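You operate a simulated robot arm through the tools that you are given. There is no shell and no other tool. Be economical: measure what you need, move in short steps, check, and stop when the job is done.

Carry out the task below with a simulated robot arm. There is one attempt and no reset: what you move stays moved.

Task
Put things in order on the door side of the bed. At the end: the round brush from the door side of the bed stands where the yellow pad stood; the yellow pad is on the orange coaster; the red cloth from the door side of the bed stands on top of the beige boot jack; the teal lip balm tube stands where the round brush stood; whatever was shut is shut again. Leave all else as you found it, and nothing knocked over.

Only the result counts: the job must be done as asked and must still hold three seconds after the hand-in. Knocking over, shifting, dropping, spilling or breaking anything else fails it. Flat cloth is picked up by pressing the open fingertips on it (5 to 10 N) and closing them slowly along it; thin cloth reads only 2 to 8 mm in the jaws.

Robot
A 5-joint arm with a two-finger parallel gripper, fixed in place. Base frame: the origin is at the foot of the arm, x ahead of it, y to its left, z up; the work surface is at about z = 0. Readings come in mm, degrees, newtons and seconds.
With the tool pointing down near the work surface it reaches from about 260 to 600 mm from the base axis. Its first joint turns from -66.0 to 66.0 degrees. The tool tilts only in the upright plane through the base axis and itself; it spins freely about its own axis. Payload 1.57 kg.
Tool frame: the origin (TCP) lies between the finger pads and is the grasp point; the fingertips stand 30 mm ahead of it; z points along the fingers, y is the line along which they close. The gripper opens to 80 mm. The fingers are 17 mm wide and 12 mm thick; the gripper's body (40 by 82 mm) begins 80 mm behind the TCP.
Orientation is that of the tool frame in the base frame, as a unit quaternion [w, x, y, z]. With the fingers straight down and closing along the base's y, the tool's x points along the base's -x, its y along +y and its z along -z.

Tools
- The arm moves only by the tool send_rows. Its argument "plan" is a list of rows, each a list of 7 numbers: the shift along the tool's x, y, z in mm, then the turn, a rotation vector about the tool's x, y, z in degrees, then the closure, from 0 (fully open) to 1 (shut). In form: [[dx, dy, dz, wx, wy, wz, fingers], ...]. A call has 1 to 10 rows; each row is the pose to reach, as a shift and turn from the pose commanded when the call began, along the tool's axes at that moment. Each row takes 0.2 s and may step no farther than 50 mm and 8.6 degrees from the row before; otherwise, or with a gripper value out of range, the whole call is refused. Where a pose cannot be reached the arm comes as near as it can. A force on the tool above 40 N (or 10 N above the force at the start of the call, whichever is more), or a blocked arm, ends the call early, and 0.2 s more pass. Each finger travels about 153 mm/s and halts on what it meets, pressing with about 43 N; the grip force reading is that of the motor and also rises with nothing between the fingers. The clock runs only during rows and for 0.2 s after the last one: add rows that repeat a pose to give the fingers time. It gives the time, the measured TCP pose, the force on the tool (base axes), the opening and the grip force at its end, in the units of the frame above (readings bear some noise).
- Cameras (640 x 400 px; columns grow to the right, rows downward): "scene" is fixed at [43, 388.6, 509.1]; the picture's right is [-0.77, -0.63, 0.00], its down [-0.44, 0.54, -0.72] and it looks along [0.46, -0.56, -0.69] (base axes); focal length 293 px, centre (320, 200). "wrist" rides on the gripper at [72, -7, -122] in the tool frame; the picture's right is [0.09, 1.00, 0.00], its down [-0.84, 0.08, -0.54] and it looks along [-0.54, 0.05, 0.84] (tool axes); focal length 238 px, centre (320, 200).
- camera(camera): a new picture of that camera. No time passes.
- measure_at(camera, pixels): there is no depth. For up to 12 entries [column, row, z] of the newest picture of that camera ("zoom" is the newest enlarged one), the place [x, y] in the base frame at which the ray of that pixel passes the height z, good to about 3 mm, but the place of the scene camera against the robot may be out by one fixed shift of up to 18 mm in any direction. No time passes.
- zoom(camera, box): a new picture of the part [left, top, right, bottom] of that camera's present view, enlarged. No time passes.
- hand_in(): hands the job in; it is judged then, once.

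Go step by step. Measure first, check grasps and placings, and put right what went wrong. The budget is 80 turns and 46 pictures, counting those below and the enlarged ones. Unless the task says otherwise, let go and move clear before handing in, and close with one line.

The tools are called after "Emit:" by a JSON object that holds its "method" and its "body". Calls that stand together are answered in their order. send_rows: Moves the arm, as the interface text tells. Its arguments: {"type":"object","properties":{"plan":{"type":"array","items":{"type":"array","items":{"type":"number"}}}},"required":["plan"]} The other tools are called the same way: camera (camera) takes a picture; measure_at (camera, pixels) gives the place at which the rays of pixels pass given heights; zoom (camera, box) takes an enlarged picture of a part of a camera's view; hand_in () hands the job in.

At the start:

```text
time: 0.0
eef_pos: [401.5, -191.7, 217.0]
ee_rot: [0.0, 0.0, 1.0, 0.0]
force: [0.7, 0.5, 0.0]
grip_width: 79.8
gripper_force: 0.1
```

scene: 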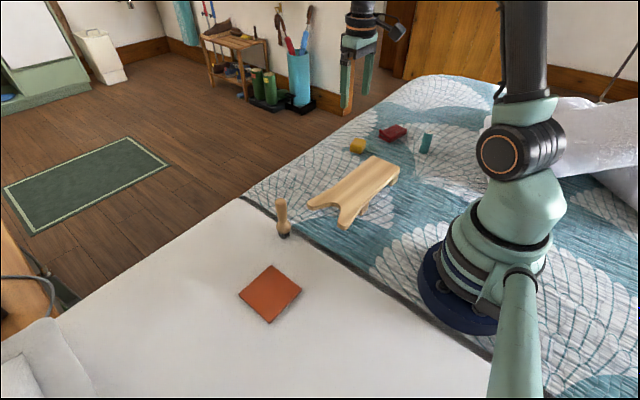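
wrist: 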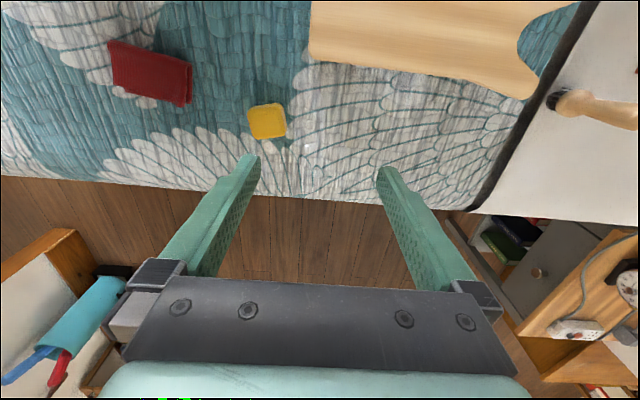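

The start pictures show the yellow pad near scene (358,145), the red cloth at (393,132), the teal tube at (426,143), the boot jack at (355,190), the brush at (283,218) and the coaster at (270,293). I'll enlarge both views for accurate measuring.

Emit:
{"method": "zoom", "body": {"camera": "scene", "box": [230, 100, 450, 330]}}

Emit:
{"method": "measure_at", "body": {"camera": "scene", "pixels": [[358, 150, 0], [393, 135, 0], [424, 152, 0], [284, 234, 0], [270, 293, 0], [372, 156, 30], [399, 175, 30], [346, 228, 30], [308, 205, 30]]}}

Emit:
{"method": "measure_at", "body": {"camera": "wrist", "pixels": [[268, 120, 0], [150, 73, 0], [560, 100, 0], [310, 55, 30], [525, 98, 30], [248, 106, 15], [283, 105, 15], [286, 136, 15], [253, 138, 15]]}}

```text
1.74 times, centred on (340, 215) of scene
```

zoom: 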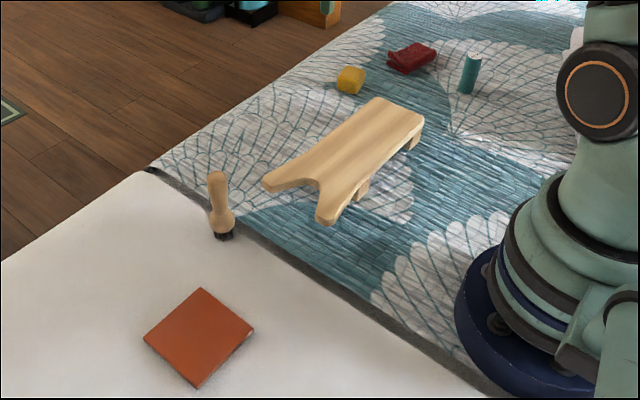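

```text
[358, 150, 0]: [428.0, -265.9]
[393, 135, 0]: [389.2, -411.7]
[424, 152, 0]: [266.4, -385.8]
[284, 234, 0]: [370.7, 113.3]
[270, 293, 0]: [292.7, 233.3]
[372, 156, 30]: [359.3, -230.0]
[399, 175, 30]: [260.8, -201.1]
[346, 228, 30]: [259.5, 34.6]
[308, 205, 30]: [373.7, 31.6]
```

```text
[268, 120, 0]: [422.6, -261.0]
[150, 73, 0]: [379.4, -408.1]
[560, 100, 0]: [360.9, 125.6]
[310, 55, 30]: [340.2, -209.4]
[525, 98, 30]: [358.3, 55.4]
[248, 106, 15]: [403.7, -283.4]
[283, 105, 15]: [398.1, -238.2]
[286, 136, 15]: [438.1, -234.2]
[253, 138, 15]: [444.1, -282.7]
```

The wrist and scene readings agree to about 10 mm. The pad is near (421,-260) and about 40 to 45 mm wide; I'll enlarge the wrist view to see its orientation and those of the cloth and brush.

Emit:
{"method": "zoom", "body": {"camera": "wrist", "box": [90, 20, 330, 170]}}

Emit:
{"method": "zoom", "body": {"camera": "scene", "box": [335, 110, 445, 180]}}

```text
2.67 times, centred on (210, 95) of wrist
```

zoom: 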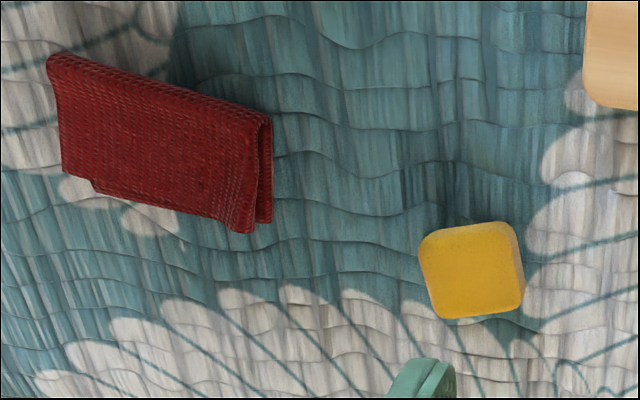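

```text
5.71 times, centred on (390, 145) of scene
```

zoom: 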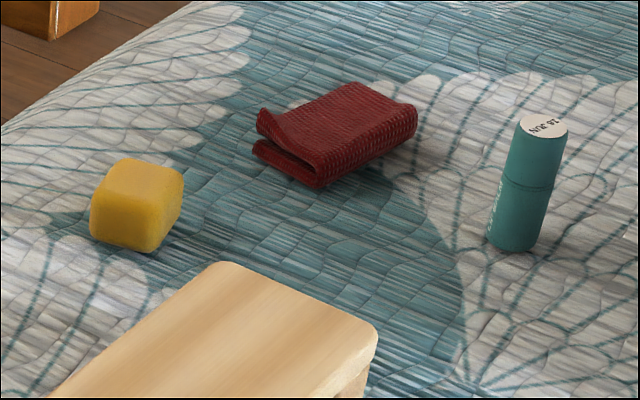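

The pad is a roughly 45 mm soft block, about 30 mm high and turned slightly; the cloth is a folded bundle; the tube stands. I'll measure the pad's top corners (wrist pixels 249,108 / 281,104 / 286,132 / 255,139) at z=30.

Emit:
{"method": "measure_at", "body": {"camera": "wrist", "pixels": [[249.4, 108, 30], [281, 103.6, 30], [286, 132.5, 30], [255, 139, 30], [110, 41, 30], [189, 62, 30], [183, 105, 30], [114, 86, 30]]}}

Emit:
{"method": "send_rows", "body": {"plan": [[10, -35, 0, 0, 0, 0, 0], [20, -68, 30, 0, 0, 0, 0], [20, -68, 50, 0, 0, 0, 0], [20, -68, 50, 0, 0, 0, 0]]}}

Emit:
{"method": "camera", "body": {"camera": "wrist"}}

```text
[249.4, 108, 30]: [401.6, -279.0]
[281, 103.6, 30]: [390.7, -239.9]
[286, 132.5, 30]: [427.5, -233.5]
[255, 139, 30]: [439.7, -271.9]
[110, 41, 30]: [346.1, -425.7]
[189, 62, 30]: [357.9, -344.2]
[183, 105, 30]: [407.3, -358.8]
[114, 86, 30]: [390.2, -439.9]
```

```text
time: 1.0
eef_pos: [383.9, -258.5, 168.7]
ee_rot: [-0.001, 0.0, 1.0, 0.001]
force: [0.1, -0.9, -0.6]
grip_width: 80.1
gripper_force: 0.0
```

```text
40 pictures are left
```

wrist: 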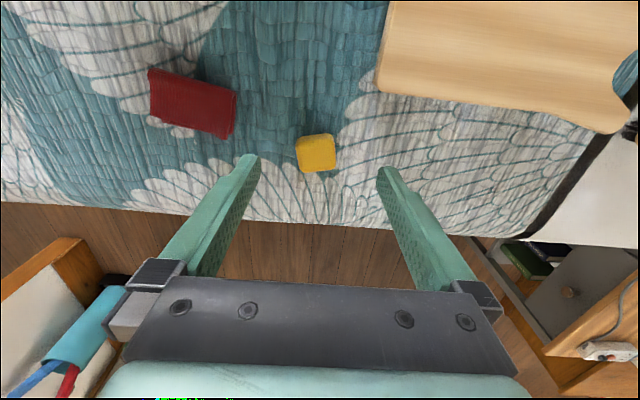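

Pad now at wrist (316,153). I measure its corners again from this closer pose.

Emit:
{"method": "measure_at", "body": {"camera": "wrist", "pixels": [[296, 138, 30], [331, 134, 30], [336, 167, 30], [303, 172, 30], [336, 170, 0], [303, 173, 0]]}}

Emit:
{"method": "zoom", "body": {"camera": "wrist", "box": [260, 110, 380, 190]}}

```text
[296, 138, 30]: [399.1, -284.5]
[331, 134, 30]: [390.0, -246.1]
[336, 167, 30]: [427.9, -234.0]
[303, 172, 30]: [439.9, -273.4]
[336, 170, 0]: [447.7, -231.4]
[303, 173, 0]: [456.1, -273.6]
```

```text
5.00 times, centred on (320, 150) of wrist
```

zoom: 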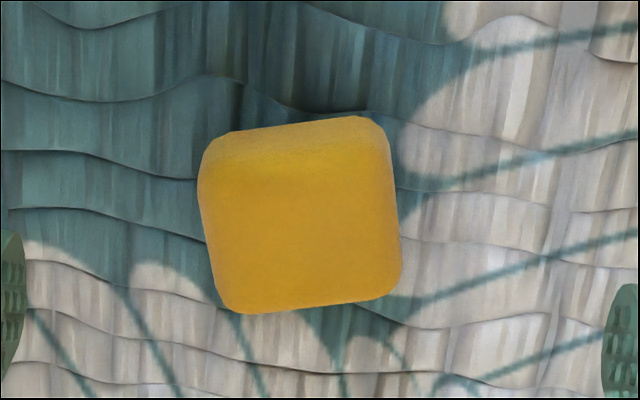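

The pad is turned about +16° about the base z; its centre is near wrist (320.5,156). Checking its centre and the neighbours' marks for later placing.

Emit:
{"method": "measure_at", "body": {"camera": "wrist", "pixels": [[320.5, 156, 30], [320.5, 156, 25], [302, 145, 30], [338, 139, 30], [340, 168, 30], [305, 172, 30]]}}

```text
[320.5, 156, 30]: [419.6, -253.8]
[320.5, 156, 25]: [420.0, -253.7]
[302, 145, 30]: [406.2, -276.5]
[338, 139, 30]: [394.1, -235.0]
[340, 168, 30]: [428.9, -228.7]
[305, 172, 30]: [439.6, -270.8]
```

Pad centre about (418,-253). I move over it, turn 16° and come down to z≈85 to check.

Emit:
{"method": "send_rows", "body": {"plan": [[-17, 3, 0, 0, 0, -8, 0], [-35, 6, 0, 0, 0, -16, 0], [-35, 6, 40, 0, 0, -16, 0], [-35, 6, 75, 0, 0, -16, 0], [-35, 6, 75, 0, 0, -16, 0]]}}

Emit:
{"method": "camera", "body": {"camera": "wrist"}}

```text
time: 2.2
eef_pos: [417.7, -254.3, 92.7]
ee_rot: [0.0, -0.14, 0.99, -0.001]
force: [0.6, -0.4, -0.8]
grip_width: 80.2
gripper_force: 0.1
```

```text
38 pictures are left
```

wrist: 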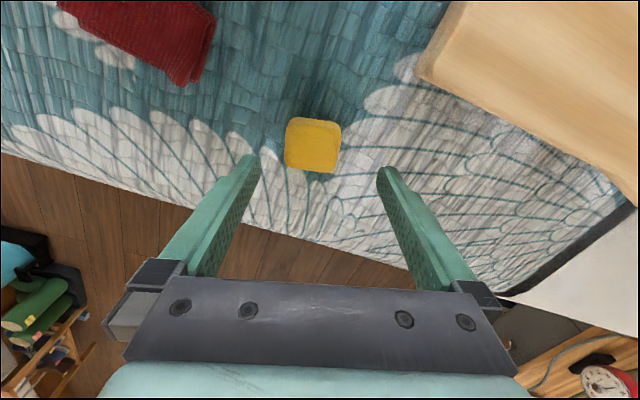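

The pad's edges are now parallel with the jaws. I check its centre at wrist (313,147).

Emit:
{"method": "measure_at", "body": {"camera": "wrist", "pixels": [[313, 147, 28], [289, 119, 28], [338, 124, 28], [338, 170, 28], [286, 166, 28]]}}

```text
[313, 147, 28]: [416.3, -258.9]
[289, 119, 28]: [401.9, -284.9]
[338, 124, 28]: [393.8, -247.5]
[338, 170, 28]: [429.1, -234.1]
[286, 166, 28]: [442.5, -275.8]
```

Centre about (417,-259), 4 mm off; I correct, go down to z≈37 and close.

Emit:
{"method": "send_rows", "body": {"plan": [[1, -4, 25, 0, 0, 0, 0], [1, -4, 45, 0, 0, 0, 0], [1, -4, 55, 0, 0, 0, 0], [1, -4, 55, 0, 0, 0, 0]]}}

Emit:
{"method": "camera", "body": {"camera": "wrist"}}

```text
time: 3.2
eef_pos: [418.7, -258.1, 37.4]
ee_rot: [-0.001, -0.139, 0.99, 0.0]
force: [0.3, 0.2, -0.4]
grip_width: 80.0
gripper_force: 0.0
```

```text
37 pictures are left
```

wrist: 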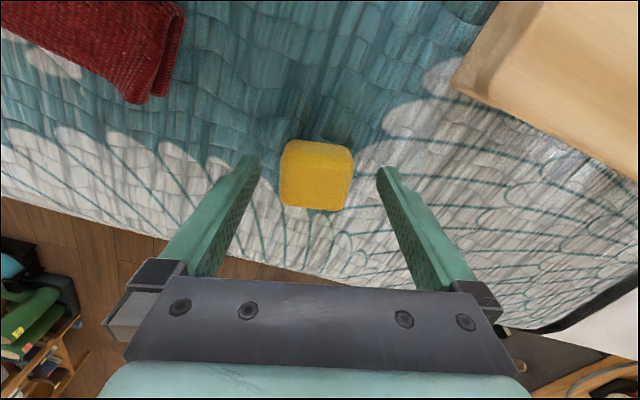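

The pad sits centred between the fingers (pad 281–352, tips 250 and 388). Closing.

Emit:
{"method": "send_rows", "body": {"plan": [[0, 0, 0, 0, 0, 0, 0.3], [0, 0, 0, 0, 0, 0, 0.6], [0, 0, 0, 0, 0, 0, 0.7], [0, 0, 0, 0, 0, 0, 0.7]]}}

```text
time: 4.2
eef_pos: [418.5, -257.5, 38.1]
ee_rot: [-0.001, -0.14, 0.99, 0.001]
force: [1.0, 0.7, 0.1]
grip_width: 44.3
gripper_force: 43.2
```

It holds at 44 mm. Lifting.

Emit:
{"method": "send_rows", "body": {"plan": [[0, 0, -20, 0, 0, 0, 0.7], [0, 0, -60, 0, 0, 0, 0.7], [0, 0, -105, 0, 0, 0, 0.7], [0, 0, -150, 0, 0, 0, 0.7], [0, 0, -165, 0, 0, 0, 0.7]]}}

Emit:
{"method": "camera", "body": {"camera": "scene"}}

```text
time: 5.4
eef_pos: [417.8, -259.9, 204.1]
ee_rot: [0.0, -0.139, 0.99, -0.001]
force: [-1.0, 0.0, -0.4]
grip_width: 44.2
gripper_force: 43.3
```

```text
36 pictures are left
```

scene: 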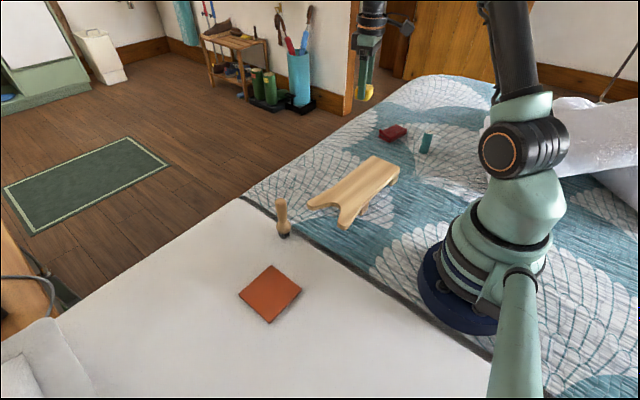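

Lifted safely. I carry the pad high across towards the coaster, stopping near (300,190).

Emit:
{"method": "send_rows", "body": {"plan": [[-1, 46.4, 0, 0, 0, 0, 0.7], [-2, 92.8, 0, 0, 0, 0, 0.7], [-3, 139.2, 0, 0, 0, 0, 0.7], [-4, 185.6, 0, 0, 0, 0, 0.7], [-5, 232, 0, 0, 0, 0, 0.7], [-6, 278.4, 0, 0, 0, 0, 0.7], [-7, 324.8, 0, 0, 0, 0, 0.7], [-8, 371.2, 0, 0, 0, 0, 0.7], [-9, 417.6, 0, 0, 0, 0, 0.7], [-10, 464, 0, 0, 0, 0, 0.7]]}}

Emit:
{"method": "camera", "body": {"camera": "wrist"}}

```text
time: 7.6
eef_pos: [297.2, 189.3, 203.5]
ee_rot: [0.0, -0.139, 0.99, 0.0]
force: [0.0, 0.4, 0.6]
grip_width: 44.3
gripper_force: 42.9
```

```text
35 pictures are left
```

wrist: 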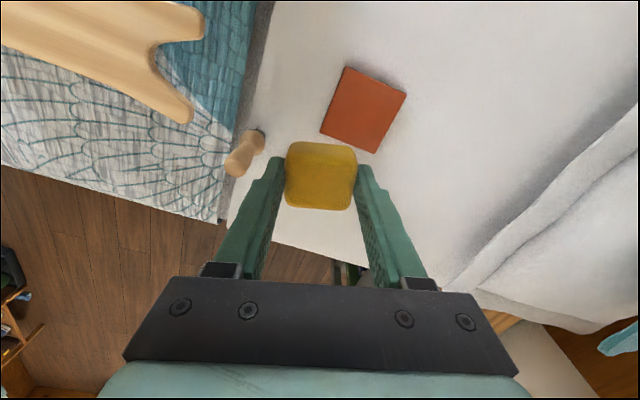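

The coaster's corners are at wrist (347,66), (407,95), (374,153), (320,132). Measuring them and the brush foot (257,137).

Emit:
{"method": "measure_at", "body": {"camera": "wrist", "pixels": [[347, 66, 6], [407, 95, 6], [374, 153, 6], [320, 132, 6], [363, 111, 6], [257, 137, 0], [233, 166, 80]]}}

Emit:
{"method": "zoom", "body": {"camera": "wrist", "box": [200, 50, 420, 190]}}

```text
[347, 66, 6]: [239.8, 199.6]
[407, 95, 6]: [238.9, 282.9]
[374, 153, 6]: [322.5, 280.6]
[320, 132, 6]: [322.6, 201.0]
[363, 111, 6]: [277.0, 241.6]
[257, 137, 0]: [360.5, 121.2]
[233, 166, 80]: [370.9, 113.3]
```

```text
2.86 times, centred on (310, 120) of wrist
```

zoom: 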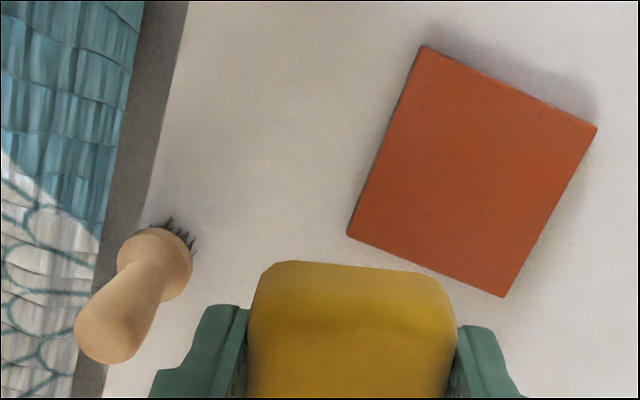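

The coaster is an 83 mm square in line with the base axes, centre about (281,241). I move over it, undo the 16° turn and come down to z≈70.

Emit:
{"method": "send_rows", "body": {"plan": [[1, 27, 0, 0, 0, 8, 0.7], [1.5, 54.5, 0, 0, 0, 16, 0.7], [1.5, 54.5, 45, 0, 0, 16, 0.7], [1.5, 54.5, 90, 0, 0, 16, 0.7], [1.5, 54.5, 133, 0, 0, 16, 0.7], [1.5, 54.5, 133, 0, 0, 16, 0.7]]}}

Emit:
{"method": "camera", "body": {"camera": "wrist"}}

Emit:
{"method": "zoom", "body": {"camera": "scene", "box": [220, 200, 350, 340]}}

```text
time: 9.0
eef_pos: [281.5, 243.3, 70.3]
ee_rot: [-0.001, 0.0, 1.0, 0.0]
force: [0.3, 0.0, 0.3]
grip_width: 44.6
gripper_force: 43.0
```

```text
33 pictures are left
```

wrist: 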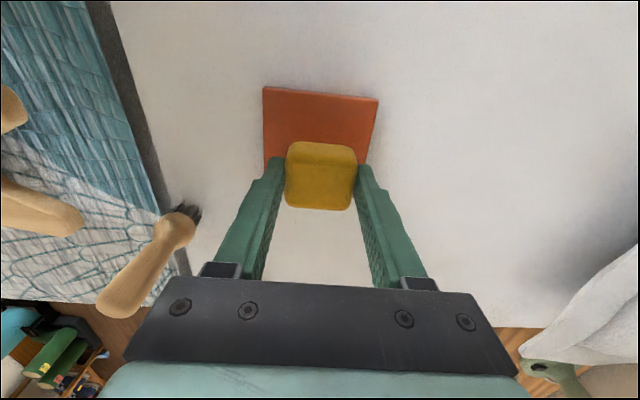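

```text
2.86 times, centred on (285, 270) of scene
```

zoom: 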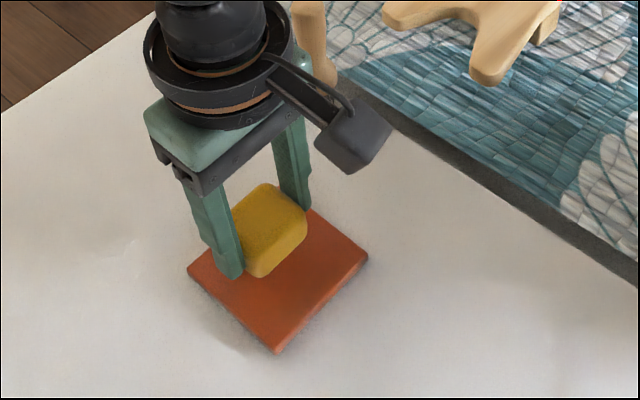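

The pad hangs over the coaster; I check the coaster's near corners (264,87) and (378,98) once more.

Emit:
{"method": "measure_at", "body": {"camera": "wrist", "pixels": [[264, 87, 6], [378, 98, 6], [264, 165, 6], [369, 165, 6]]}}

Emit:
{"method": "send_rows", "body": {"plan": [[0, 0, 10, 0, 0, 0, 0.7], [0, 0, 18, 0, 0, 0, 0.7], [0, 0, 22, 0, 0, 0, 0.7], [0, 0, 22, 0, 0, 0, 0.7]]}}

```text
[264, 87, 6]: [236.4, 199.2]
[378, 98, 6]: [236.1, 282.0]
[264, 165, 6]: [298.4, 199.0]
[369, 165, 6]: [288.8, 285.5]
```

```text
time: 10.0
eef_pos: [281.8, 243.4, 47.2]
ee_rot: [0.0, 0.001, 1.0, 0.0]
force: [-0.6, -0.3, 0.3]
grip_width: 44.3
gripper_force: 42.9
```

Coaster centre about (279,241), pad well on it. I lower in small steps until I feel contact.

Emit:
{"method": "send_rows", "body": {"plan": [[1, -2, 1, 0, 0, 0, 0.7], [1, -2, 2, 0, 0, 0, 0.7], [1, -2, 2, 0, 0, 0, 0.7]]}}

```text
time: 10.8
eef_pos: [280.4, 240.9, 45.9]
ee_rot: [0.0, -0.001, 1.0, 0.0]
force: [-3.4, -1.0, 18.1]
grip_width: 44.4
gripper_force: 43.1
```

Contact at z≈46 (18 N). I ease up 0.5 mm, open, and rise clear.

Emit:
{"method": "send_rows", "body": {"plan": [[0, 0, -0.7, 0, 0, 0, 0.7], [0, 0, -0.7, 0, 0, 0, 0.4], [0, 0, -0.7, 0, 0, 0, 0.1], [0, 0, -0.7, 0, 0, 0, 0], [0, 0, -0.7, 0, 0, 0, 0], [0, 0, -40, 0, 0, 0, 0], [0, 0, -85, 0, 0, 0, 0], [0, 0, -130, 0, 0, 0, 0], [0, 0, -160, 0, 0, 0, 0], [0, 0, -160, 0, 0, 0, 0]]}}

Emit:
{"method": "camera", "body": {"camera": "wrist"}}

```text
time: 13.0
eef_pos: [281.0, 240.3, 205.6]
ee_rot: [0.0, -0.001, 1.0, 0.0]
force: [0.5, 0.0, -0.2]
grip_width: 79.9
gripper_force: 0.0
```

```text
31 pictures are left
```

wrist: 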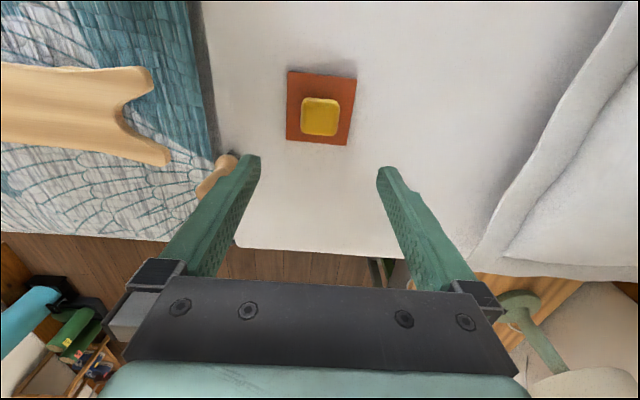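

The pad lies flat on the coaster. Now the brush: I move above it to look down at it.

Emit:
{"method": "send_rows", "body": {"plan": [[-15, -32, -20, 0, 0, 0, 0], [-30, -65, -40, 0, 0, 0, 0], [-45, -98, -50, 0, 0, 0, 0], [-60, -122, -50, 0, 0, 0, 0], [-60, -122, -50, 0, 0, 0, 0]]}}

Emit:
{"method": "camera", "body": {"camera": "wrist"}}

Emit:
{"method": "zoom", "body": {"camera": "scene", "box": [240, 180, 340, 250]}}

```text
time: 14.2
eef_pos: [343.7, 119.1, 254.0]
ee_rot: [-0.001, 0.0, 1.0, -0.001]
force: [0.0, -0.1, 0.0]
grip_width: 79.8
gripper_force: 0.1
```

```text
30 pictures are left
```

wrist: 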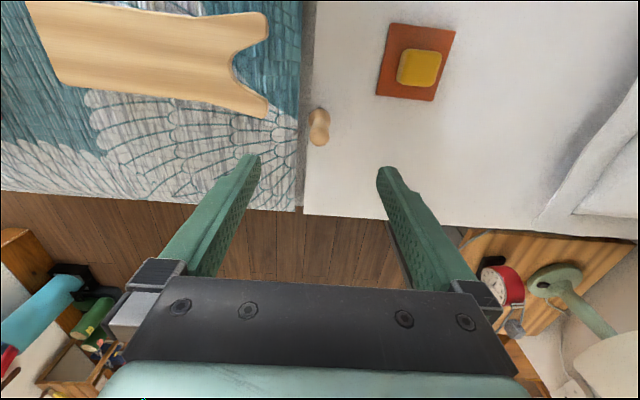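

```text
5.71 times, centred on (290, 215) of scene
```

zoom: 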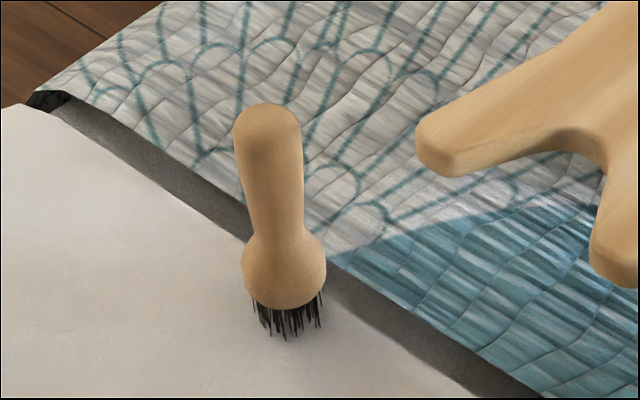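

The brush stands on its bristles with a narrow handle up. I enlarge the wrist view round (319,127) to fix its axis and height.

Emit:
{"method": "zoom", "body": {"camera": "wrist", "box": [280, 90, 360, 160]}}

Emit:
{"method": "measure_at", "body": {"camera": "wrist", "pixels": [[319, 138, 60], [319, 138, 80], [319, 138, 90], [319, 138, 100], [319, 112, 5], [319, 120, 25]]}}

Emit:
{"method": "measure_at", "body": {"camera": "scene", "pixels": [[290.5, 237, 0], [287, 202, 80], [287, 202, 90], [287, 202, 100], [290, 227, 20]]}}

```text
5.71 times, centred on (320, 125) of wrist
```

zoom: 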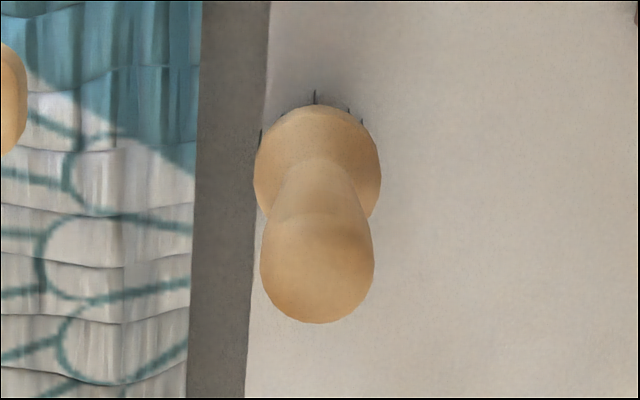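

```text
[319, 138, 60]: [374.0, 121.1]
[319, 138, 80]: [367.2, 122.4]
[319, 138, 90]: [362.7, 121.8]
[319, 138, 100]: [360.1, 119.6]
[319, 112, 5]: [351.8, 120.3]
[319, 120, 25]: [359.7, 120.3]
```

```text
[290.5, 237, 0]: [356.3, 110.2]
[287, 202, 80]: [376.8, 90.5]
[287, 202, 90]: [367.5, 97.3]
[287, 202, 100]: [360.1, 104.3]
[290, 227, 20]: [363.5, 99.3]
```

Brush axis about (360,121), around 95 mm high, head 33 mm and handle 24 mm across. I move over it and come down to z≈130 first.

Emit:
{"method": "send_rows", "body": {"plan": [[-17, 1.5, 0, 0, 0, 0, 0], [-17, 1.5, 45, 0, 0, 0, 0], [-17, 1.5, 90, 0, 0, 0, 0], [-17, 1.5, 120, 0, 0, 0, 0], [-17, 1.5, 120, 0, 0, 0, 0]]}}

Emit:
{"method": "camera", "body": {"camera": "wrist"}}

Emit:
{"method": "zoom", "body": {"camera": "scene", "box": [230, 120, 350, 250]}}

```text
time: 15.4
eef_pos: [354.8, 121.2, 135.4]
ee_rot: [0.001, 0.0, 1.0, 0.0]
force: [-0.4, -0.5, 0.3]
grip_width: 79.8
gripper_force: 0.0
```

```text
27 pictures are left
```

wrist: 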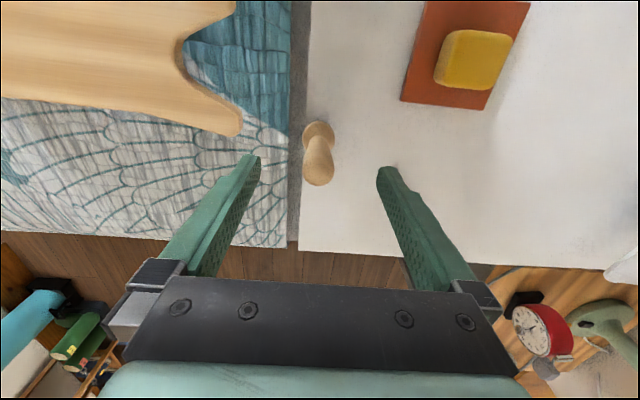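

```text
3.08 times, centred on (290, 185) of scene
```

zoom: 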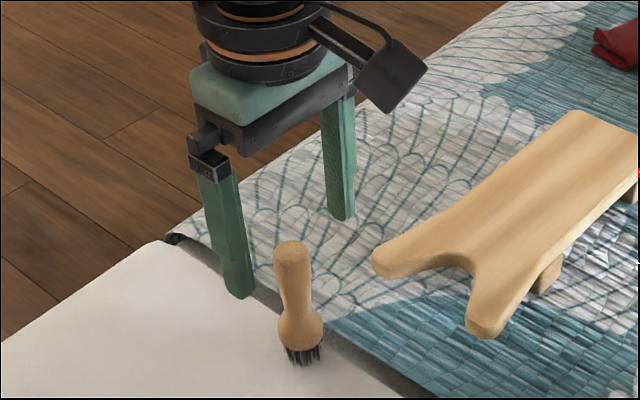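

The handle top is at wrist (319,170) and the head at (318,133). Measuring with the closer view.

Emit:
{"method": "measure_at", "body": {"camera": "wrist", "pixels": [[319, 171, 75], [319, 171, 85], [319, 171, 95], [318, 133, 20], [318, 133, 30], [318, 133, 10], [318, 150, 50]]}}

```text
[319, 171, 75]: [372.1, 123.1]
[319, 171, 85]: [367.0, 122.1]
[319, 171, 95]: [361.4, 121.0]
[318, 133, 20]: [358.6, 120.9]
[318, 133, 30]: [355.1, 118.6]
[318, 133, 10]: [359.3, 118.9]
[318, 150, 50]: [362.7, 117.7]
```

Axis about (361,120). I shift 5 mm forward and go down to z≈75 with the tips just above the head.

Emit:
{"method": "send_rows", "body": {"plan": [[-5, -0.5, 0, 0, 0, 0, 0], [-5, -0.5, 30, 0, 0, 0, 0], [-5, -0.5, 50, 0, 0, 0, 0], [-5, -0.5, 60, 0, 0, 0, 0], [-5, -0.5, 60, 0, 0, 0, 0]]}}

Emit:
{"method": "camera", "body": {"camera": "wrist"}}

```text
time: 16.6
eef_pos: [362.9, 119.3, 76.0]
ee_rot: [0.0, 0.001, 1.0, 0.0]
force: [-0.2, -0.6, -0.2]
grip_width: 80.0
gripper_force: 0.1
```

```text
25 pictures are left
```

wrist: 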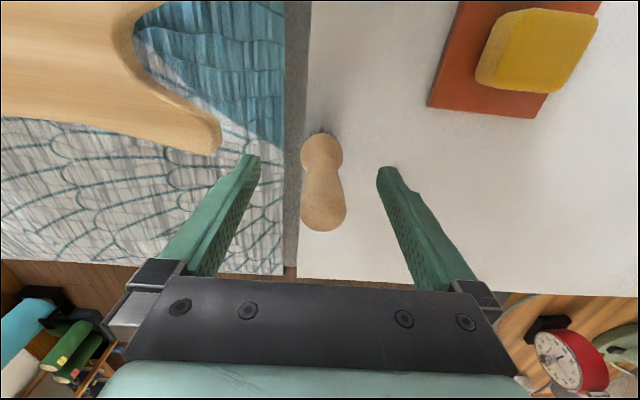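

The handle top (323,207) lies within about 1 mm of the tool axis. Closing gently, then a small test lift.

Emit:
{"method": "send_rows", "body": {"plan": [[0, 1, 0, 0, 0, 0, 0.3], [0, 1, 0, 0, 0, 0, 0.55], [0, 1, 0, 0, 0, 0, 0.7], [0, 1, 0, 0, 0, 0, 0.85], [0, 1, 0, 0, 0, 0, 0.85]]}}

Emit:
{"method": "camera", "body": {"camera": "wrist"}}

```text
time: 17.8
eef_pos: [362.5, 119.8, 76.4]
ee_rot: [0.0, 0.0, 1.0, 0.0]
force: [-0.8, 1.3, -0.7]
grip_width: 21.5
gripper_force: 35.0
```

```text
24 pictures are left
```

wrist: 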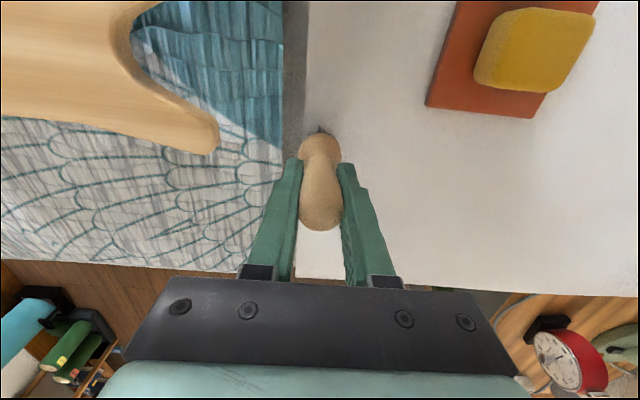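

Gripped at 21.5 mm, upright. The brush spot is TCP (362,120), z 76. Lifting.

Emit:
{"method": "send_rows", "body": {"plan": [[0, 0, -15, 0, 0, 0, 0.85], [0, 0, -50, 0, 0, 0, 0.85], [0, 0, -90, 0, 0, 0, 0.85], [0, 0, -130, 0, 0, 0, 0.85], [0, 0, -130, 0, 0, 0, 0.85]]}}

Emit:
{"method": "send_rows", "body": {"plan": [[-7, -47, 0, 0, 0, 0, 0.85], [-14, -94, 0, 0, 0, 0, 0.85], [-21, -142, 0, 0, 0, 0, 0.85], [-28, -189, 0, 0, 0, 0, 0.85], [-35, -236, 0, 0, 0, 0, 0.85], [-42, -283, 0, 0, 0, 0, 0.85], [-49, -330, 0, 0, 0, 0, 0.85], [-56, -377, 0, 0, 0, 0, 0.85], [-56, -377, 0, 0, 0, 0, 0.85]]}}

Emit:
{"method": "camera", "body": {"camera": "wrist"}}

```text
time: 19.0
eef_pos: [363.3, 120.3, 204.3]
ee_rot: [0.0, 0.0, 1.0, 0.0]
force: [0.2, 0.1, -0.2]
grip_width: 21.6
gripper_force: 35.1
```

```text
time: 21.0
eef_pos: [418.3, -257.8, 204.9]
ee_rot: [0.0, -0.001, 1.0, 0.0]
force: [0.6, 0.4, 0.4]
grip_width: 21.6
gripper_force: 35.5
```

```text
23 pictures are left
```

wrist: 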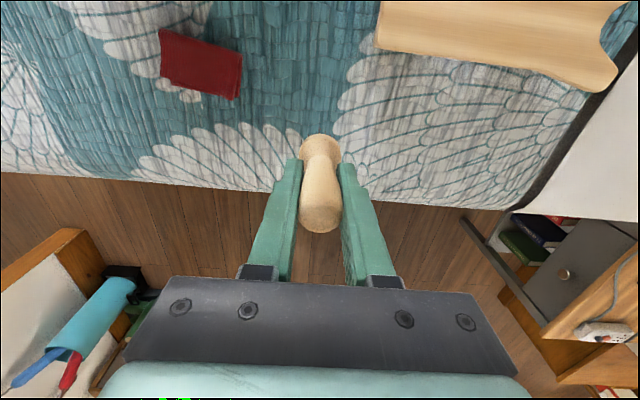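

The brush hangs upright over the pad's old place. Lowering to z≈82, then feeling for contact.

Emit:
{"method": "send_rows", "body": {"plan": [[0, 0, 45, 0, 0, 0, 0.85], [0, 0, 90, 0, 0, 0, 0.85], [0, 0, 115, 0, 0, 0, 0.85], [0, 0, 123, 0, 0, 0, 0.85], [0, 0, 123, 0, 0, 0, 0.85]]}}

Emit:
{"method": "send_rows", "body": {"plan": [[0, 0, 1.5, 0, 0, 0, 0.85], [0, 0, 3, 0, 0, 0, 0.85], [0, 0, 3, 0, 0, 0, 0.85]]}}

Emit:
{"method": "zoom", "body": {"camera": "scene", "box": [320, 80, 440, 180]}}

```text
time: 22.2
eef_pos: [418.1, -254.6, 82.8]
ee_rot: [0.0, -0.001, 1.0, 0.0]
force: [0.5, -0.3, -0.4]
grip_width: 21.5
gripper_force: 34.6
```

```text
time: 23.0
eef_pos: [419.6, -256.6, 78.6]
ee_rot: [0.001, 0.0, 1.0, -0.001]
force: [-0.7, 0.4, -0.3]
grip_width: 21.9
gripper_force: 34.5
```

```text
4.00 times, centred on (380, 130) of scene
```

zoom: 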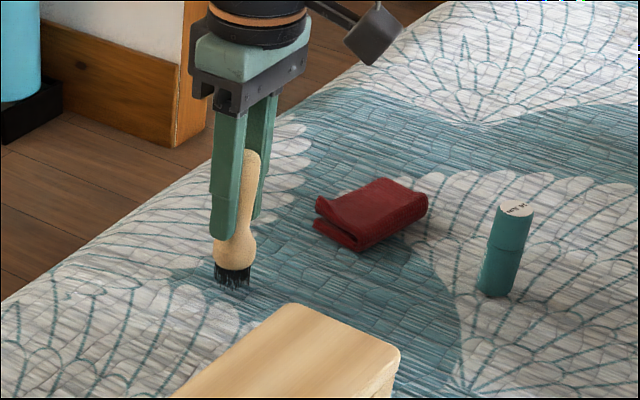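

No contact yet at z≈79. Continuing in 1 mm steps.

Emit:
{"method": "send_rows", "body": {"plan": [[0, 0, 1, 0, 0, 0, 0.85], [0, 0, 2, 0, 0, 0, 0.85], [0, 0, 2, 0, 0, 0, 0.85]]}}

```text
time: 23.8
eef_pos: [418.6, -256.9, 76.8]
ee_rot: [0.0, 0.0, 1.0, -0.001]
force: [-0.3, 0.4, -0.1]
grip_width: 21.8
gripper_force: 34.8
```

Emit:
{"method": "send_rows", "body": {"plan": [[0, 0, 0.7, 0, 0, 0, 0.85], [0, 0, 1.4, 0, 0, 0, 0.85], [0, 0, 1.4, 0, 0, 0, 0.85]]}}

```text
time: 24.6
eef_pos: [418.7, -256.8, 76.2]
ee_rot: [-0.002, 0.0, 1.0, -0.001]
force: [-0.8, 0.2, -0.6]
grip_width: 22.0
gripper_force: 34.0
```

Still no force at z≈76; another step.

Emit:
{"method": "send_rows", "body": {"plan": [[0, 0, 0.6, 0, 0, 0, 0.85], [0, 0, 1.2, 0, 0, 0, 0.85], [0, 0, 1.2, 0, 0, 0, 0.85]]}}

```text
time: 25.4
eef_pos: [419.3, -256.2, 75.0]
ee_rot: [0.0, 0.0, 1.0, 0.0]
force: [-0.5, 0.9, 0.7]
grip_width: 21.9
gripper_force: 34.3
```

Emit:
{"method": "send_rows", "body": {"plan": [[0, 0, 0.6, 0, 0, 0, 0.85], [0, 0, 1.2, 0, 0, 0, 0.85], [0, 0, 1.2, 0, 0, 0, 0.85]]}}

Emit:
{"method": "zoom", "body": {"camera": "scene", "box": [340, 90, 390, 160]}}

```text
time: 26.2
eef_pos: [419.6, -256.4, 75.0]
ee_rot: [0.001, 0.001, 1.0, 0.001]
force: [-3.0, 0.1, 9.9]
grip_width: 21.6
gripper_force: 34.5
```

```text
5.71 times, centred on (365, 125) of scene
```

zoom: 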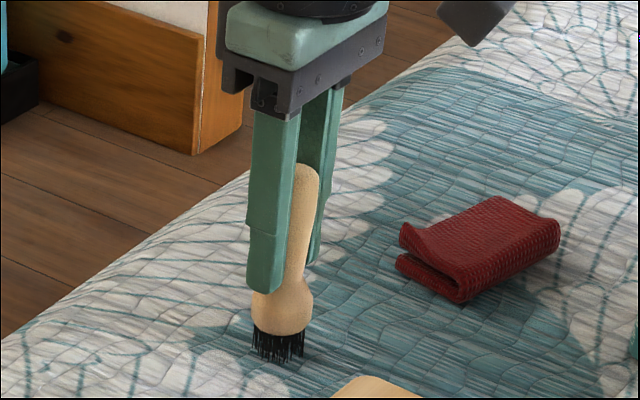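

Contact at 10 N, z≈75. I ease off slightly, open slowly and rise straight up.

Emit:
{"method": "send_rows", "body": {"plan": [[0, 0, -0.5, 0, 0, 0, 0.85], [0, 0, -0.5, 0, 0, 0, 0.6], [0, 0, -0.5, 0, 0, 0, 0.3], [0, 0, -0.5, 0, 0, 0, 0], [0, 0, -0.5, 0, 0, 0, 0], [0, 0, -40, 0, 0, 0, 0], [0, 0, -85, 0, 0, 0, 0], [0, 0, -120, 0, 0, 0, 0], [0, 0, -120, 0, 0, 0, 0]]}}

Emit:
{"method": "camera", "body": {"camera": "scene"}}

```text
time: 28.2
eef_pos: [419.1, -254.8, 195.8]
ee_rot: [0.0, 0.0, 1.0, -0.001]
force: [0.0, 0.1, 0.0]
grip_width: 80.1
gripper_force: 0.0
```

```text
20 pictures are left
```

scene: 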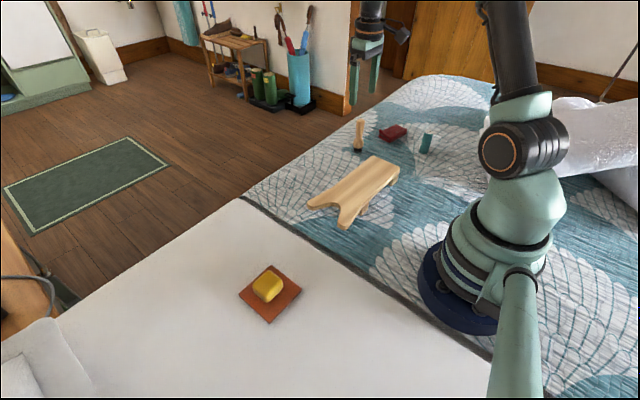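

The brush stands where the pad was. Next the tube; I move to above about (262,-375) for a look.

Emit:
{"method": "send_rows", "body": {"plan": [[31, -24, -10, 0, 0, 0, 0], [62, -48, -20, 0, 0, 0, 0], [93, -72, -20, 0, 0, 0, 0], [124, -96, -20, 0, 0, 0, 0], [157, -120, -20, 0, 0, 0, 0], [157, -120, -20, 0, 0, 0, 0]]}}

Emit:
{"method": "camera", "body": {"camera": "wrist"}}

```text
time: 29.6
eef_pos: [262.6, -377.9, 213.9]
ee_rot: [0.0, -0.001, 1.0, 0.0]
force: [-0.2, 0.8, -0.3]
grip_width: 80.0
gripper_force: 0.1
```

```text
19 pictures are left
```

wrist: 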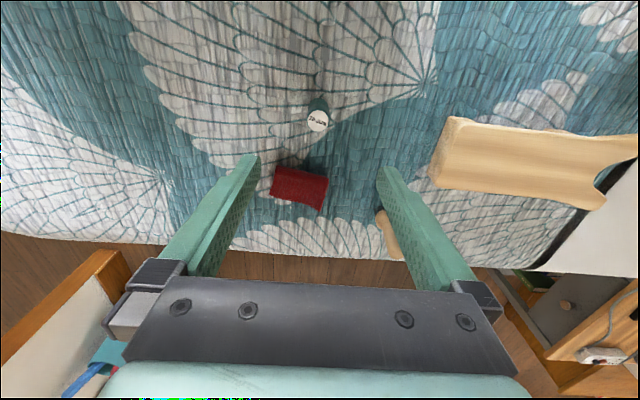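

The tube's top is at wrist (318,121) and its foot near (319,102); the cloth is at (300,190). Measuring.

Emit:
{"method": "measure_at", "body": {"camera": "wrist", "pixels": [[318, 121, 50], [318, 121, 60], [318, 121, 70], [318, 121, 80], [318, 104, 0], [308, 121, 65], [328, 121, 65]]}}

Emit:
{"method": "zoom", "body": {"camera": "wrist", "box": [260, 80, 380, 220]}}

```text
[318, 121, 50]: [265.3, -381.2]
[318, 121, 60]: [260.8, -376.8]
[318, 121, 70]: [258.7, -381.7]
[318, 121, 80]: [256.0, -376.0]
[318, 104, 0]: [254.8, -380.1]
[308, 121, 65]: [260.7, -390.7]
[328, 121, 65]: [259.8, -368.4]
```

```text
2.86 times, centred on (320, 150) of wrist
```

zoom: 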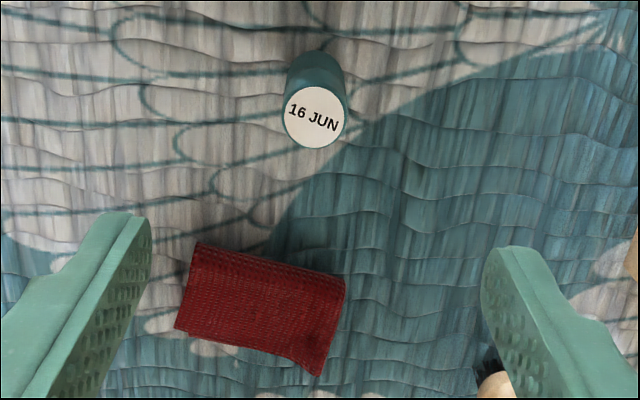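

The tube axis is about (259,-379), 24 mm wide and about 65 mm high. Down to z≈100 and check.

Emit:
{"method": "send_rows", "body": {"plan": [[3.5, -1, 40, 0, 0, 0, 0], [3.5, -1, 80, 0, 0, 0, 0], [3.5, -1, 112, 0, 0, 0, 0], [3.5, -1, 112, 0, 0, 0, 0]]}}

Emit:
{"method": "camera", "body": {"camera": "wrist"}}

```text
time: 30.6
eef_pos: [258.8, -377.6, 102.2]
ee_rot: [0.0, 0.0, 1.0, 0.0]
force: [-0.3, 0.8, -0.6]
grip_width: 79.9
gripper_force: 0.1
```

```text
17 pictures are left
```

wrist: 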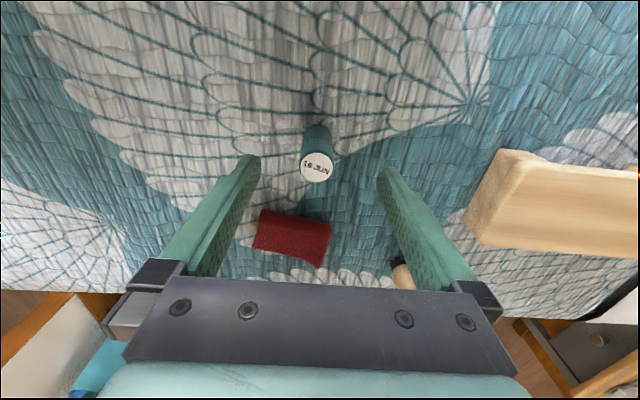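

The tube's top (316.5,167) is 3 mm left of the tool axis; I correct, go to z≈50 and close.

Emit:
{"method": "send_rows", "body": {"plan": [[0, -3, 0, 0, 0, 0, 0], [0, -3, 25, 0, 0, 0, 0], [0, -3, 45, 0, 0, 0, 0], [0, -3, 52, 0, 0, 0, 0], [0, -3, 52, 0, 0, 0, 0], [0, -3, 52, 0, 0, 0, 0.3], [0, -3, 52, 0, 0, 0, 0.5], [0, -3, 52, 0, 0, 0, 0.65], [0, -3, 52, 0, 0, 0, 0.8], [0, -3, 52, 0, 0, 0, 0.8]]}}

Emit:
{"method": "camera", "body": {"camera": "wrist"}}

```text
time: 32.8
eef_pos: [259.6, -380.4, 49.0]
ee_rot: [0.0, 0.0, 1.0, 0.0]
force: [-0.5, -0.4, 0.5]
grip_width: 24.8
gripper_force: 36.5
```

```text
16 pictures are left
```

wrist: 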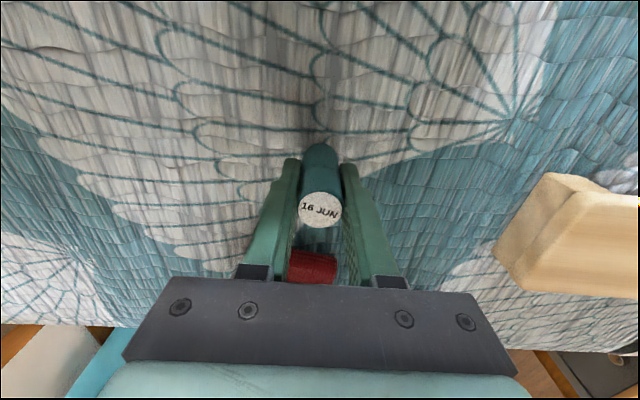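

The tube is held at 25 mm. Lifting to z≈190, then across to the brush's old spot.

Emit:
{"method": "send_rows", "body": {"plan": [[0, 0, -15, 0, 0, 0, 0.8], [0, 0, -55, 0, 0, 0, 0.8], [0, 0, -100, 0, 0, 0, 0.8], [0, 0, -141, 0, 0, 0, 0.8], [0, 0, -141, 0, 0, 0, 0.8]]}}

Emit:
{"method": "send_rows", "body": {"plan": [[-9, 45, 0, 0, 0, 0, 0.8], [-18, 90, 0, 0, 0, 0, 0.8], [-27, 135, 0, 0, 0, 0, 0.8], [-36, 180, 0, 0, 0, 0, 0.8], [-45, 225, 0, 0, 0, 0, 0.8], [-54, 270, 0, 0, 0, 0, 0.8], [-63, 315, 0, 0, 0, 0, 0.8]]}}

Emit:
{"method": "send_rows", "body": {"plan": [[-10, 46, 0, 0, 0, 0, 0.8], [-20, 92, 0, 0, 0, 0, 0.8], [-30, 138, 0, 0, 0, 0, 0.8], [-40, 185, 0, 0, 0, 0, 0.8], [-40, 185, 0, 0, 0, 0, 0.8]]}}

```text
time: 34.0
eef_pos: [259.8, -379.7, 190.2]
ee_rot: [0.0, 0.0, 1.0, 0.0]
force: [0.1, 0.4, -0.2]
grip_width: 24.7
gripper_force: 36.6
```

```text
time: 35.6
eef_pos: [321.7, -63.2, 192.7]
ee_rot: [0.0, -0.001, 1.0, -0.001]
force: [-0.5, -0.4, 0.0]
grip_width: 24.6
gripper_force: 36.8
```

```text
time: 36.8
eef_pos: [359.2, 122.9, 192.0]
ee_rot: [0.0, 0.0, 1.0, 0.0]
force: [-1.3, -0.1, -0.9]
grip_width: 24.6
gripper_force: 36.2
```

At (360,122) with the tube in hand; small correction to (362,120) and down to z≈55.

Emit:
{"method": "send_rows", "body": {"plan": [[-1.5, -2, 45, 0, 0, 0, 0.8], [-1.5, -2, 90, 0, 0, 0, 0.8], [-1.5, -2, 125, 0, 0, 0, 0.8], [-1.5, -2, 136, 0, 0, 0, 0.8], [-1.5, -2, 136, 0, 0, 0, 0.8]]}}

Emit:
{"method": "camera", "body": {"camera": "wrist"}}

Emit:
{"method": "send_rows", "body": {"plan": [[0, 0, 1.5, 0, 0, 0, 0.8], [0, 0, 3, 0, 0, 0, 0.8], [0, 0, 4, 0, 0, 0, 0.8], [0, 0, 4, 0, 0, 0, 0.8]]}}

```text
time: 38.0
eef_pos: [361.4, 118.0, 54.7]
ee_rot: [0.0, 0.0, 1.0, 0.0]
force: [-0.3, 0.6, -0.8]
grip_width: 24.8
gripper_force: 36.4
```

```text
15 pictures are left
```

wrist: 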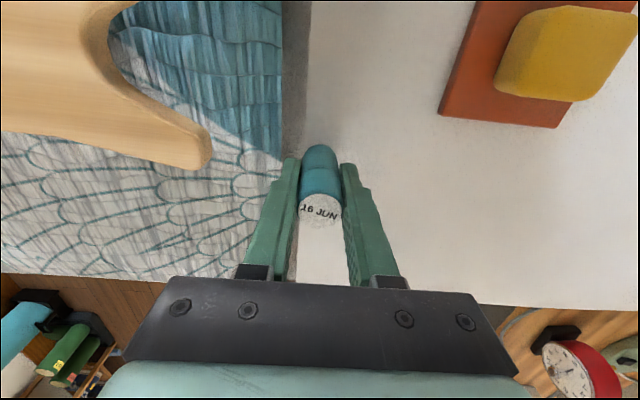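

```text
time: 39.0
eef_pos: [362.4, 118.8, 50.7]
ee_rot: [0.0, 0.0, 1.0, 0.0]
force: [0.9, 0.9, -0.5]
grip_width: 24.3
gripper_force: 36.5
```

No contact at z≈51; continuing in small steps.

Emit:
{"method": "send_rows", "body": {"plan": [[0, 0, 0.7, 0, 0, 0, 0.8], [0, 0, 1.4, 0, 0, 0, 0.8], [0, 0, 1.4, 0, 0, 0, 0.8]]}}

```text
time: 39.8
eef_pos: [362.7, 116.5, 49.5]
ee_rot: [0.0, 0.0, 1.0, 0.0]
force: [0.0, -0.8, -0.4]
grip_width: 24.6
gripper_force: 36.5
```

Emit:
{"method": "send_rows", "body": {"plan": [[0, 0.5, 0.6, 0, 0, 0, 0.8], [0, 0.5, 1.2, 0, 0, 0, 0.8], [0, 0.5, 1.2, 0, 0, 0, 0.8]]}}

```text
time: 40.6
eef_pos: [361.9, 118.6, 49.1]
ee_rot: [-0.001, 0.001, 1.0, 0.0]
force: [-4.9, -2.4, 14.8]
grip_width: 24.6
gripper_force: 36.1
```

Contact (15 N) at z≈49. Easing off, opening slowly, rising.

Emit:
{"method": "send_rows", "body": {"plan": [[0, 0, -0.6, 0, 0, 0, 0.8], [0, 0, -0.6, 0, 0, 0, 0.55], [0, 0, -0.6, 0, 0, 0, 0.3], [0, 0, -0.6, 0, 0, 0, 0], [0, 0, -0.6, 0, 0, 0, 0], [0, 0, -40, 0, 0, 0, 0], [0, 0, -85, 0, 0, 0, 0], [0, 0, -130, 0, 0, 0, 0], [0, 0, -160, 0, 0, 0, 0], [0, 0, -160, 0, 0, 0, 0]]}}

Emit:
{"method": "camera", "body": {"camera": "wrist"}}

```text
time: 42.8
eef_pos: [362.6, 118.9, 208.5]
ee_rot: [-0.001, 0.0, 1.0, 0.0]
force: [-0.8, 0.4, -0.6]
grip_width: 79.9
gripper_force: 0.0
```

```text
14 pictures are left
```

wrist: 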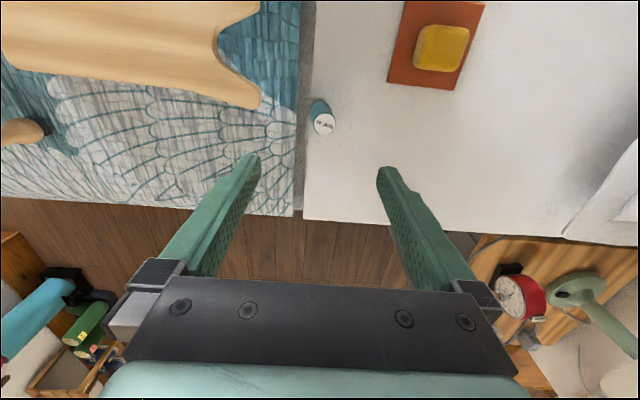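

The tube stands upright on the brush's old spot. Now towards the cloth, pausing over the boot jack for a look at its shape.

Emit:
{"method": "send_rows", "body": {"plan": [[6, -46, -10, 0, 0, 0, 0], [12, -92, -20, 0, 0, 0, 0], [18, -138, -30, 0, 0, 0, 0], [24, -184, -30, 0, 0, 0, 0], [30, -215, -30, 0, 0, 0, 0], [30, -215, -30, 0, 0, 0, 0]]}}

Emit:
{"method": "camera", "body": {"camera": "wrist"}}

Emit:
{"method": "zoom", "body": {"camera": "scene", "box": [300, 110, 450, 240]}}

```text
time: 44.2
eef_pos: [332.4, -97.2, 238.2]
ee_rot: [0.0, -0.001, 1.0, 0.0]
force: [0.3, 0.3, 0.0]
grip_width: 79.9
gripper_force: 0.1
```

```text
13 pictures are left
```

wrist: 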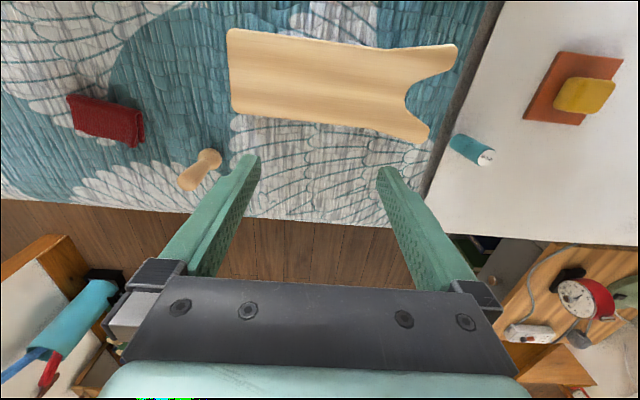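

```text
3.08 times, centred on (375, 175) of scene
```

zoom: 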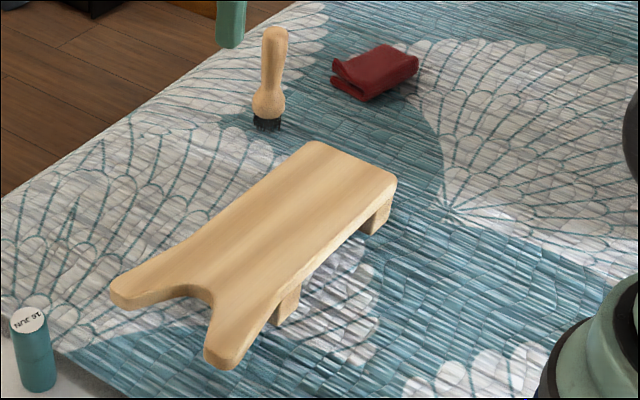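

The jack is a flat board on cleats. I measure its top corners (228,30), (231,110), (407,95), and the cloth's (68,96), (145,108), (138,146), (77,133).

Emit:
{"method": "measure_at", "body": {"camera": "wrist", "pixels": [[228, 30, 40], [231, 108, 40], [457, 45, 40], [427, 142, 40], [405, 95, 40], [300, 77, 40], [68, 96, 25], [143, 108, 25], [138, 146, 25], [77, 133, 25]]}}

Emit:
{"method": "zoom", "body": {"camera": "scene", "box": [370, 115, 420, 150]}}

```text
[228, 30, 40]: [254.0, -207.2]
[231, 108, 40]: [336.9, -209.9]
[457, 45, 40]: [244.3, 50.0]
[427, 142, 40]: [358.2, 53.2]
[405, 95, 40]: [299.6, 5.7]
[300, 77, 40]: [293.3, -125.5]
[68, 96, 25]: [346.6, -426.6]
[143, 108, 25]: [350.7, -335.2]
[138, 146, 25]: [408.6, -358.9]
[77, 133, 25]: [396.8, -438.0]
```

```text
11.43 times, centred on (395, 132) of scene
```

zoom: 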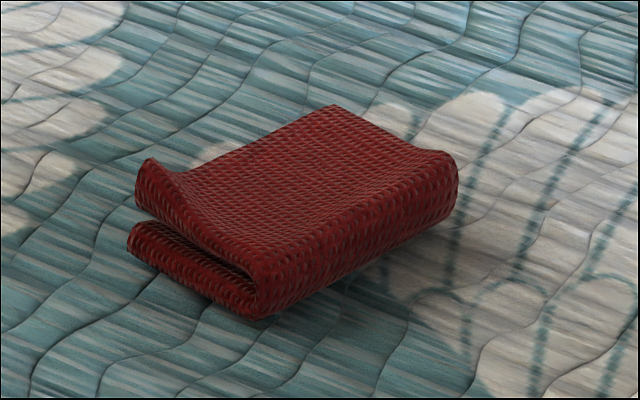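

Jack top spans about x 250–345, y -209 to 5 (solid part), centre about (295,-115). The cloth is about 85×52 mm, centre (375,-391), turned about -13°, so I'll grip it across its short side: move there turning +76.5°.

Emit:
{"method": "send_rows", "body": {"plan": [[-4.8, -32.7, 5, 0, 0, -8.5, 0], [-9.6, -65.3, 10, 0, 0, -17, 0], [-14.3, -98, 15, 0, 0, -25.5, 0], [-19, -130.7, 20, 0, 0, -34, 0], [-24, -163.3, 25, 0, 0, -42.5, 0], [-28.7, -196, 30, 0, 0, -51, 0], [-33.5, -228.7, 35, 0, 0, -59.5, 0], [-38, -261.3, 40, 0, 0, -68, 0], [-43, -294, 45, 0, 0, -76.5, 0], [-43, -294, 45, 0, 0, -76.5, 0]]}}

Emit:
{"method": "camera", "body": {"camera": "wrist"}}

```text
time: 46.4
eef_pos: [375.5, -389.4, 195.0]
ee_rot: [0.0, -0.62, 0.785, 0.0]
force: [0.0, 0.0, 0.8]
grip_width: 80.2
gripper_force: 0.0
```

```text
10 pictures are left
```

wrist: 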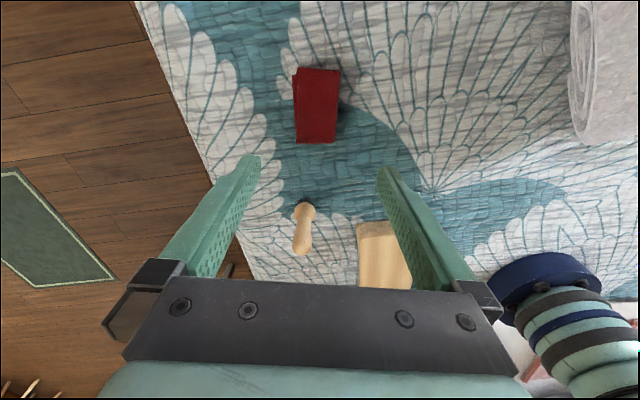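

The cloth is now in line with the jaws at wrist (318,105). Measuring its corners.

Emit:
{"method": "measure_at", "body": {"camera": "wrist", "pixels": [[294, 72, 20], [340, 70, 20], [337, 143, 20], [296, 142, 20], [317, 107, 20], [318, 107, 10]]}}

```text
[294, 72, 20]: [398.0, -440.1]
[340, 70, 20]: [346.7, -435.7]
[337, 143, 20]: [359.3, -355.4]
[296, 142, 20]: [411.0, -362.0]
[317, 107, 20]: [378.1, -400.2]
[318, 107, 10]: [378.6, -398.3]
```

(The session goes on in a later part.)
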